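You operate a simulated robot arm through the tools that you are given. There is no shell and no other tool. Be economical: measure what you need, move in short steps, check, and stop when the job is done.

You are at the controls of a simulated robot arm. One attempt, no reset.

Task
Take the blue cloth and put it on top of the closed carton for purple totes.
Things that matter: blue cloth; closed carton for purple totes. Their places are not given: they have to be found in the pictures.

Only the result counts: the job must be done as asked and must still hold three seconds after the hand-in. Knocking over, shifting, dropping, spilling or breaking anything else fails it.

Robot
A 7-joint arm with a two-finger parallel gripper, fixed in place. Base frame: the origin is at the foot of the arm, x ahead of it, y to its left, z up; the work surface is at about z = 0. Units: m, degrees, N and s.
With the tool pointing down near the work surface it reaches from about 0.22 to 0.58 m from the base axis. Its first joint turns from -66.0 to 66.0 degrees. Payload 2.5 kg.
The TCP is the grasp point between the finger pads, 0.023 m short of the fingertips. In the tool frame z runs along the fingers and y along their closing line. The gripper opens to 0.094 m. The fingers are 0.038 m wide and 0.01 m thick; the gripper's body (0.054 by 0.096 m) begins 0.039 m behind the TCP.
Orientation is that of the tool frame in the base frame, as a unit quaternion [x, y, z, w]. With the fingers straight down and closing along the base's y, the tool's x points along the base's -x, its y along +y and its z along -z.

Tools
- The arm moves only by the tool arm_command. Its argument "steps" is a list of rows, each a list of 6 numbers: the shift along the tool's x, y, z in m, then the turn, a rotation vector about the tool's x, y, z in degrees. In form: [[dx, dy, dz, ax, ay, az], ...]. A call has 1 to 10 rows; each row shifts and turns the commanded pose from where the row before left it, along the tool's axes as they then stand. "hand" is the closure, from 0 (fully open) to 1 (shut), set as the call begins (left out, the last holds). A row lasts 0.2 s, in which the tool goes at most 0.05 m and 8.6 degrees; a call with a longer step from one row to the next is refused whole, and so is a gripper value outside its range. Where a pose cannot be reached the arm comes as near as it can. A force on the tool above 40 N (or 10 N above the force at the start of the call, whichever is more), or a blocked arm, ends the call early, and 0.2 s more pass. Each finger travels about 0.108 m/s and halts on what it meets, pressing with about 35 N; the grip force reading is that of the motor and also rises with nothing between the fingers. The clock runs only during rows and for 0.2 s after the last one: add rows that do not move to give the fingers time. It gives the time, the measured TCP pose, the force on the tool (base axes), the opening and the grip force at its end, in the units of the frame above (readings bear some noise).
- Cameras (640 x 400 px; columns grow to the right, rows downward): "scene" is fixed at [0.1087, -0.3994, 0.5472]; the picture's right is [0.90, -0.43, 0.00], its down [-0.24, -0.49, -0.84] and it looks along [0.36, 0.76, -0.54] (base axes); focal length 358 px, centre (320, 200). "wrist" rides on the gripper at [-0.039, 0, -0.044] in the tool frame; the picture's right is [0.00, -1.00, 0.00], its down [0.97, 0.00, -0.24] and it looks along [0.24, 0.00, 0.97] (tool axes); focal length 218 px, centre (320, 200).
- camera(camera): a new picture of that camera. The clock stands still meanwhile.
- point_at(camera, pixels): there is no depth. For up to 12 entries [column, row, z] of the newest picture of that camera ("zoom" is the newest enlarged one), the place [x, y] in the base frame at which the ray of that pixel passes the height z, good to about 0.003 m. The clock stands still meanwhile.
- inspect(camera, box): a new picture of the part [left, top, right, bottom] of that camera's present view, enlarged. The clock stands still meanwhile.
- finish_job(): hands the job in; it is judged then, once.

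Keep the steps short. Do not move on a guess: measure, check each grasp and each placing, and mend mistakes. In all there are 60 turns and 20 pictures (those below and enlarged ones count). Leave the gripper open and the arm clear of the work at the hand-in unless told otherwise, and finish with a single line.

The tools are called after "Request:" as a command line: name --pt "numbers of a row" for each row, then --argument value for the rest, lists and objects as JSON in quotes. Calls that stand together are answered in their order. arm_command: Moves the arm, as the interface text tells. Its arguments: {"type":"object","properties":{"steps":{"type":"array","items":{"type":"array","items":{"type":"number"}}},"hand":{"type":"number"}},"required":["steps"]} The other tools are called the same way: camera (camera) takes a picture; point_at (camera, pixels) gives the place at which the rays of pixels pass given heights; inspect (camera, box) takes an enlarged picture of a part of a camera's view; finish_job () hands the job in.

At the start:

```text
time: 0.0
position: [0.3085, 0.2662, 0.301]
tool_rot: [-0.001, 1.0, 0.0, -0.001]
wrist_force: [0.1, 0.3, 0.2]
gripper_width: 0.0941
finger_force: 0.1
```

scene: 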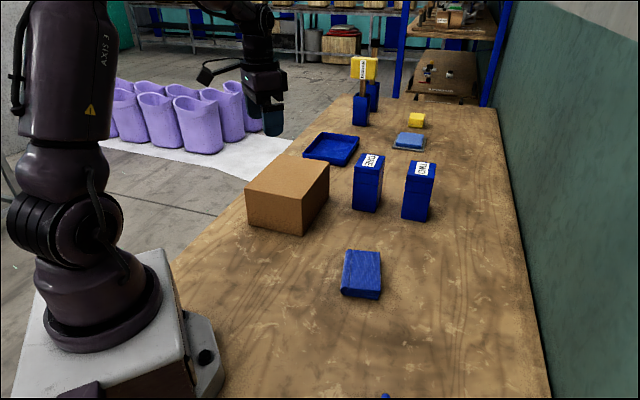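
wrist: 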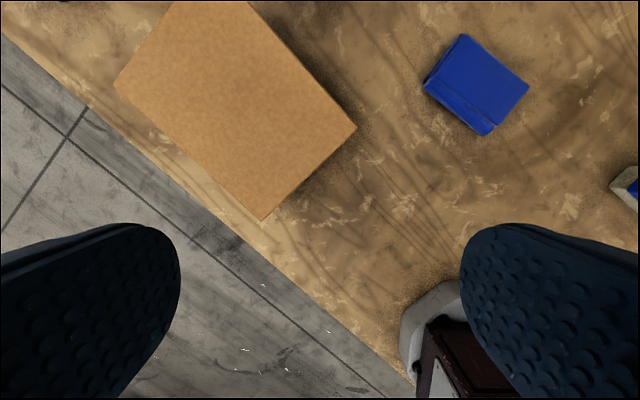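

I see a brown carton near (288,195), a blue block near (361,273) and a light-blue item at (409,141). I'll enlarge these areas to tell which is the cloth.

Request:
inspect --camera "scene" --box '[300, 50, 460, 150]'

Request:
inspect --camera "scene" --box '[230, 140, 470, 310]'

```text
4.00 times, centred on (380, 100) of scene
```

zoom: 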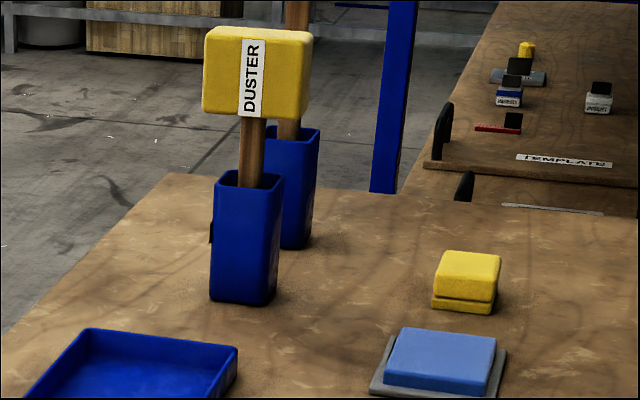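

```text
2.35 times, centred on (350, 225) of scene
```

zoom: 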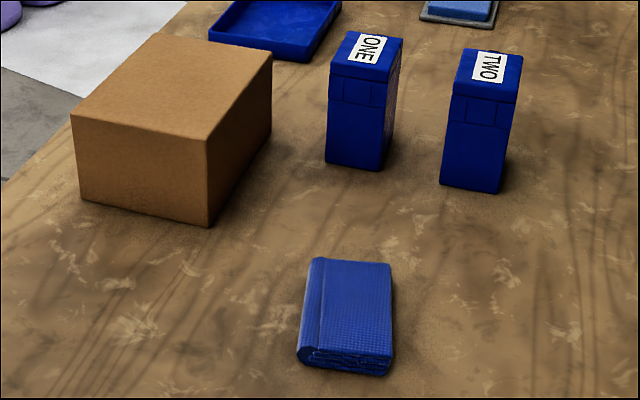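

The blue item at (361,273) is a folded cloth, with visible layers and a rounded fold. The brown box is the only carton. Next I'll measure the corners of both at likely heights, from the zoom and the wrist picture.

Request:
point_at --camera "zoom" --pixels '[[388, 377, 0.0], [304, 362, 0.0], [314, 258, 0.03], [390, 264, 0.03], [392, 356, 0.03], [300, 346, 0.03], [209, 227, 0.0], [82, 199, 0.0], [209, 141, 0.1], [71, 116, 0.1], [271, 52, 0.1], [155, 33, 0.1]]'

Request:
point_at --camera "wrist" --pixels '[[464, 34, 0.03], [529, 86, 0.03], [485, 136, 0.0], [424, 86, 0.0], [498, 124, 0.03], [430, 76, 0.03], [357, 127, 0.1], [262, 220, 0.1], [113, 82, 0.1], [357, 127, 0.08], [262, 220, 0.08], [113, 82, 0.08]]'

```text
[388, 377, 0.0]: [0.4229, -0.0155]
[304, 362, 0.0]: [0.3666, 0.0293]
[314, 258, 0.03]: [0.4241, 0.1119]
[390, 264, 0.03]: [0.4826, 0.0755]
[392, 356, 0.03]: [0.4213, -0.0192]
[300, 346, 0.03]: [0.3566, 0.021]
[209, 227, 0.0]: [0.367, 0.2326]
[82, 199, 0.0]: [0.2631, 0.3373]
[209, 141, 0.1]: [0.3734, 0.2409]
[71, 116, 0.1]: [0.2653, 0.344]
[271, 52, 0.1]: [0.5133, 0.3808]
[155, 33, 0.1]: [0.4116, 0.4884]
```

```text
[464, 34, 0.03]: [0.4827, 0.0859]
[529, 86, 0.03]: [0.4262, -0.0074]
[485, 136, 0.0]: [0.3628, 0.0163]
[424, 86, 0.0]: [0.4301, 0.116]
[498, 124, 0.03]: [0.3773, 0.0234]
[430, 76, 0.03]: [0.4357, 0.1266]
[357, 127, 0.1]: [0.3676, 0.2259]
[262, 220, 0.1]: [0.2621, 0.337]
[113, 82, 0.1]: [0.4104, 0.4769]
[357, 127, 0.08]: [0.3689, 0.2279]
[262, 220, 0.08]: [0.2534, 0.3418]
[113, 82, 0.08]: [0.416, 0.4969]
```

Estimates so far:
- **Cloth:** centre about (0.422, 0.05), about 0.11 x 0.072 x 0.028, long axis at about 57°.
- **Carton:** top centre about (0.388, 0.358), top at about z=0.10.

At z=0.30 I'll move over the cloth and begin turning, so the fingers close across its short side.

Request:
arm_command --hand 0 --pt "-0.0189 -0.036 0 0 0 0" --pt "-0.0189 -0.036 0 0 0 0" --pt "-0.0189 -0.036 0 0 0 0" --pt "-0.0189 -0.036 0 0 0 0" --pt "-0.0189 -0.036 0 0 0 0" --pt "-0.0189 -0.036 0 0 0 0" --pt "0 0 0 0 0 -8.3" --pt "0 0 0 0 0 -8.3" --pt "0 0 0 0 0 -8.3"

Request:
arm_command --pt "0 0 0.02 0 0 -8.3" --pt "0 0 0.02 0 0 -8.3" --pt "0 0 0.02 0 0 -8.3" --pt "0 0 0.02 0 0 -8.3" --pt "0 0 0 0 0 0"

Request:
camera --camera "wrist"

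```text
time: 2.0
position: [0.4213, 0.0494, 0.3006]
tool_rot: [-0.217, 0.976, 0.001, 0.001]
wrist_force: [-0.5, 0.6, -0.2]
gripper_width: 0.094
finger_force: 0.1
```

```text
time: 3.2
position: [0.4206, 0.0506, 0.2214]
tool_rot: [-0.487, 0.873, 0.0, 0.001]
wrist_force: [0.1, 1.3, 0.0]
gripper_width: 0.0938
finger_force: 0.1
```

```text
15 pictures are left
```

wrist: 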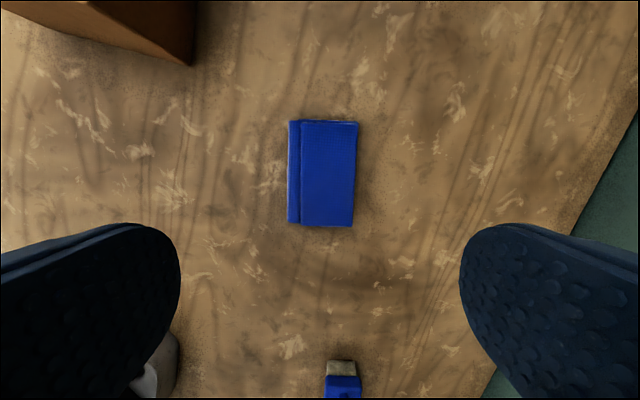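

The cloth lines up with the tool, spanning columns 288–358 and rows 120–227. There is also a small object at (342,380), which I must stay clear of. I'll measure the corners.

Request:
point_at --camera "wrist" --pixels '[[289, 121, 0.025], [358, 122, 0.025], [353, 227, 0.025], [289, 222, 0.025], [342, 360, 0.02], [190, 65, 0.0]]'

```text
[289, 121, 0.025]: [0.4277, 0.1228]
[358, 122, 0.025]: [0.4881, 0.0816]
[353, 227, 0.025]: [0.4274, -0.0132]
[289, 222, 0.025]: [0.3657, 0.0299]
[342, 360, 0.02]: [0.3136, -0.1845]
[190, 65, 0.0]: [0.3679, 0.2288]
```

The cloth centre comes out at (0.427, 0.055). I'll correct by a few millimetres and +1.5°, then descend to about z=0.07 and check.

Request:
arm_command --pt "-0.0075 -0.0031 0 0 0 1.5" --pt "0 0 0.04 0 0 0" --pt "0 0 0.04 0 0 0" --pt "0 0 0.04 0 0 0" --pt "0 0 0.03 0 0 0" --pt "0 0 0 0 0 0"

Request:
camera --camera "wrist"

```text
time: 4.6
position: [0.4292, 0.0564, 0.0712]
tool_rot: [-0.475, 0.88, 0.0, 0.0]
wrist_force: [0.4, 0.4, -0.1]
gripper_width: 0.0939
finger_force: 0.0
```

```text
14 pictures are left
```

wrist: 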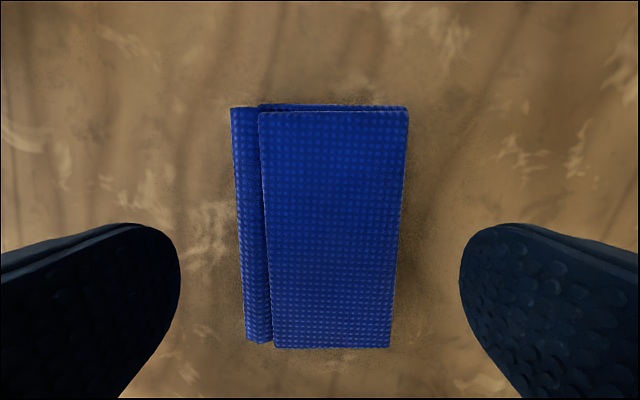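

The cloth sits midway between the fingers (columns about 235–400, fingers at 180 and 460). I'll descend to z≈0.028, then close.

Request:
arm_command --pt "0 0 0.022 0 0 0" --pt "0 0 0.021 0 0 0" --pt "0 0 0 0 0 0"

Request:
arm_command --hand 1 --pt "0 0 0 0 0 0" --pt "0 0 0 0 0 0" --pt "0 0 0 0 0 0" --pt "0 0 0 0 0 0"

```text
time: 5.4
position: [0.4296, 0.0554, 0.0252]
tool_rot: [-0.474, 0.88, 0.0, -0.001]
wrist_force: [-0.1, 0.1, 0.3]
gripper_width: 0.0938
finger_force: 0.0
```

```text
time: 6.4
position: [0.4292, 0.0554, 0.0266]
tool_rot: [-0.474, 0.881, 0.0, 0.0]
wrist_force: [-0.3, 0.1, -0.4]
gripper_width: 0.0697
finger_force: 35.1
```

The fingers stopped at 0.0697 m with 35 N, so the cloth is held. I'll lift straight up and check.

Request:
arm_command --pt "0 0 -0.02 0 0 0" --pt "0 0 -0.04 0 0 0" --pt "0 0 -0.045 0 0 0" --pt "0 0 -0.045 0 0 0" --pt "0 0 -0.045 0 0 0" --pt "0 0 0 0 0 0"

Request:
camera --camera "scene"

```text
time: 7.8
position: [0.4296, 0.0556, 0.2229]
tool_rot: [-0.475, 0.88, 0.0, -0.001]
wrist_force: [-0.4, 0.2, -0.3]
gripper_width: 0.0693
finger_force: 35.2
```

```text
13 pictures are left
```

scene: 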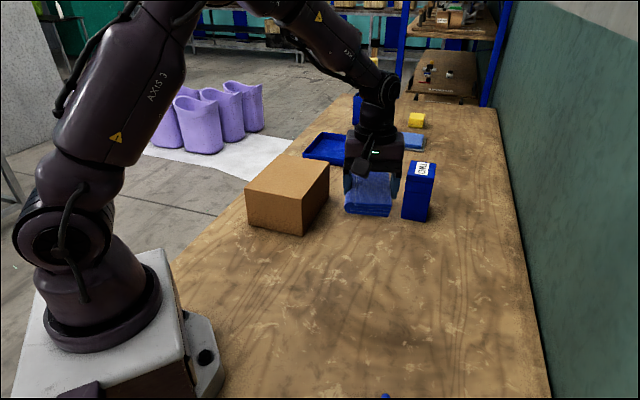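

The cloth is held at z≈0.22 and well clear of the boxes. I'll carry it at this height to above the carton centre (0.388, 0.356), then turn 12° to line up with the carton.

Request:
arm_command --pt "-0.0326 0.0285 0 0 0 0" --pt "-0.0326 0.0285 0 0 0 0" --pt "-0.0326 0.0285 0 0 0 0" --pt "-0.0326 0.0285 0 0 0 0" --pt "-0.0326 0.0285 0 0 0 0" --pt "-0.0326 0.0285 0 0 0 0" --pt "-0.0326 0.0285 0 0 0 0" --pt "0 0 0 0 0 6" --pt "0 0 0 0 0 6" --pt "0 0 0 0 0 0"

Request:
camera --camera "wrist"

Request:
camera --camera "scene"

```text
time: 10.0
position: [0.387, 0.3565, 0.2238]
tool_rot: [-0.379, 0.925, 0.0, 0.0]
wrist_force: [0.7, 0.1, -0.9]
gripper_width: 0.0686
finger_force: 35.0
```

```text
12 pictures are left
```

wrist: 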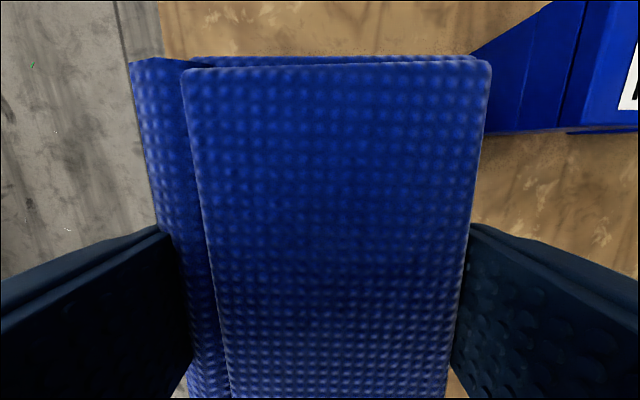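

```text
11 pictures are left
```

scene: 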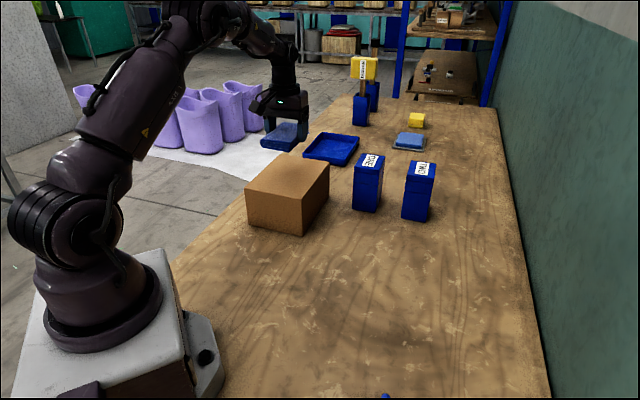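

The cloth is held above the carton. The carton top measures about 0.100–0.107, so contact should come at TCP z≈0.127–0.134. I'll descend to about 0.155 first, then go down in small steps.

Request:
arm_command --pt "0 0 0.03 0 0 0" --pt "0 0 0.03 0 0 0" --pt "0 0 0.008 0 0 0" --pt "0 0 0 0 0 0"

Request:
inspect --camera "scene" --box '[220, 80, 380, 240]'

```text
time: 11.0
position: [0.3861, 0.3571, 0.1554]
tool_rot: [-0.38, 0.925, -0.001, 0.0]
wrist_force: [0.2, 0.1, -0.2]
gripper_width: 0.0689
finger_force: 35.1
```

```text
2.50 times, centred on (300, 160) of scene
```

zoom: 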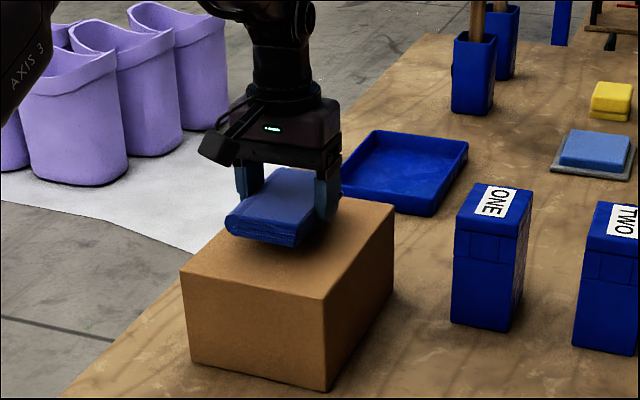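

The cloth is centred just above the carton top. I'll lower it in 4 mm steps and watch the force.

Request:
arm_command --pt "0 0 0.006 0 0 0" --pt "0 0 0.005 0 0 0" --pt "0 0 0.004 0 0 0" --pt "0 0 0.004 0 0 0" --pt "0 0 0 0 0 0"

```text
time: 12.2
position: [0.3876, 0.3576, 0.1374]
tool_rot: [-0.38, 0.925, -0.001, 0.0]
wrist_force: [1.3, -0.6, -0.7]
gripper_width: 0.0691
finger_force: 35.1
```

No contact yet at 0.137, so I'll go down in 2 mm steps.

Request:
arm_command --pt "0 0 0.002 0 0 0" --pt "0 0 0.002 0 0 0" --pt "0 0 0 0 0 0"

Request:
arm_command --pt "0 0 0.002 0 0 0" --pt "0 0 0 0 0 0"

```text
time: 13.1
position: [0.3884, 0.3573, 0.135]
tool_rot: [-0.38, 0.925, 0.001, 0.003]
wrist_force: [-0.7, -0.8, 3.8]
gripper_width: 0.0691
finger_force: 35.4
stopped in row 3: the force on the tool passed its limit (the readings are from after the stop); the commanded pose is now the measured one
```

```text
time: 13.7
position: [0.3882, 0.3581, 0.1346]
tool_rot: [-0.379, 0.925, 0.002, 0.003]
wrist_force: [-10.6, -10.5, 34.2]
gripper_width: 0.0691
finger_force: 35.4
```

The force shows the cloth resting on the carton at z≈0.135. I'll back off about 1.5 mm to ease the pressure, then release.

Request:
arm_command --pt "0 0 -0.0015 0 0 0" --pt "0 0 0 0 0 0"

Request:
camera --camera "wrist"

```text
time: 14.3
position: [0.3894, 0.3576, 0.1355]
tool_rot: [-0.38, 0.925, 0.002, 0.004]
wrist_force: [-1.9, -1.0, 20.7]
gripper_width: 0.0692
finger_force: 35.1
```

```text
9 pictures are left
```

wrist: 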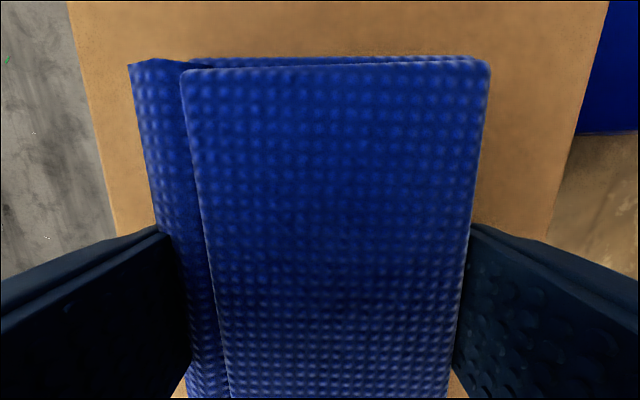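

The cloth lies flat on the carton with margin all round. I'll ease up another 0.7 mm and open.

Request:
arm_command --pt "0 0 -0.0007 0 0 0" --pt "0 0 0 0 0 0"

Request:
arm_command --hand 0 --pt "0 0 0 0 0 0" --pt "0 0 0 0 0 0" --pt "0 0 0 0 0 0"

```text
time: 14.9
position: [0.3883, 0.3586, 0.1346]
tool_rot: [-0.38, 0.925, 0.001, 0.004]
wrist_force: [4.9, 3.2, 10.8]
gripper_width: 0.0693
finger_force: 34.7
```

```text
time: 15.7
position: [0.3891, 0.3584, 0.1344]
tool_rot: [-0.38, 0.925, 0.001, 0.002]
wrist_force: [-1.1, 0.0, 0.2]
gripper_width: 0.094
finger_force: 0.0
```

The gripper is open and the force has gone. I'll retreat straight up, slowly at first, and check.

Request:
arm_command --pt "0 0 -0.015 0 0 0" --pt "0 0 -0.025 0 0 0" --pt "0 0 -0.04 0 0 0" --pt "0 0 -0.04 0 0 0" --pt "0 0 -0.04 0 0 0" --pt "0 0 0 0 0 0"

Request:
camera --camera "scene"

Request:
camera --camera "wrist"

```text
time: 17.1
position: [0.3888, 0.357, 0.2981]
tool_rot: [-0.38, 0.925, 0.001, 0.002]
wrist_force: [-0.7, 0.4, 0.3]
gripper_width: 0.0941
finger_force: 0.0
```

```text
8 pictures are left
```

scene: 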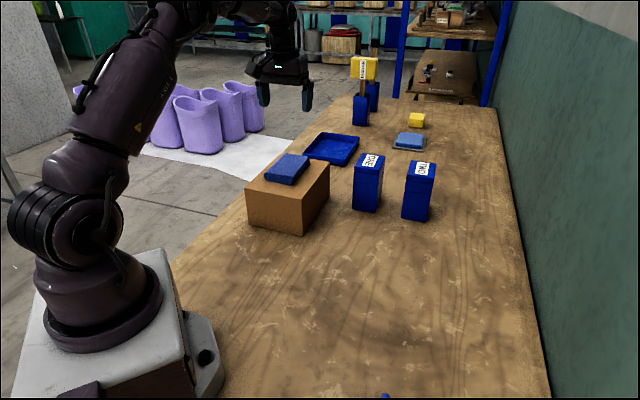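

```text
7 pictures are left
```

wrist: 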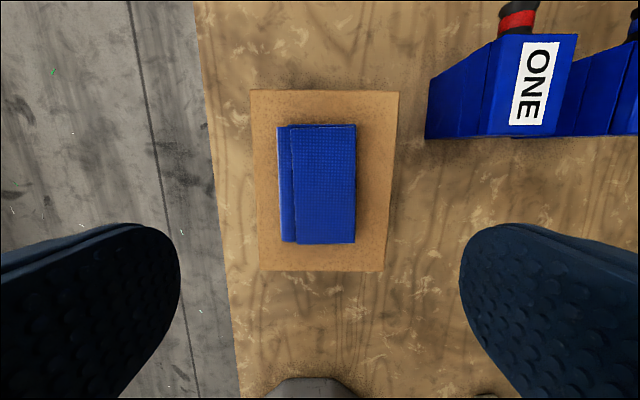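

The cloth lies flat and centred on the closed carton. The carton and the other objects haven't moved, the gripper is open and the arm is clear, so I'm handing in.

Request:
finish_job

```text
The job is handed in.
```

The blue cloth is lying flat on top of the closed brown carton, the gripper is open and clear, nothing else was moved, and the job is handed in.
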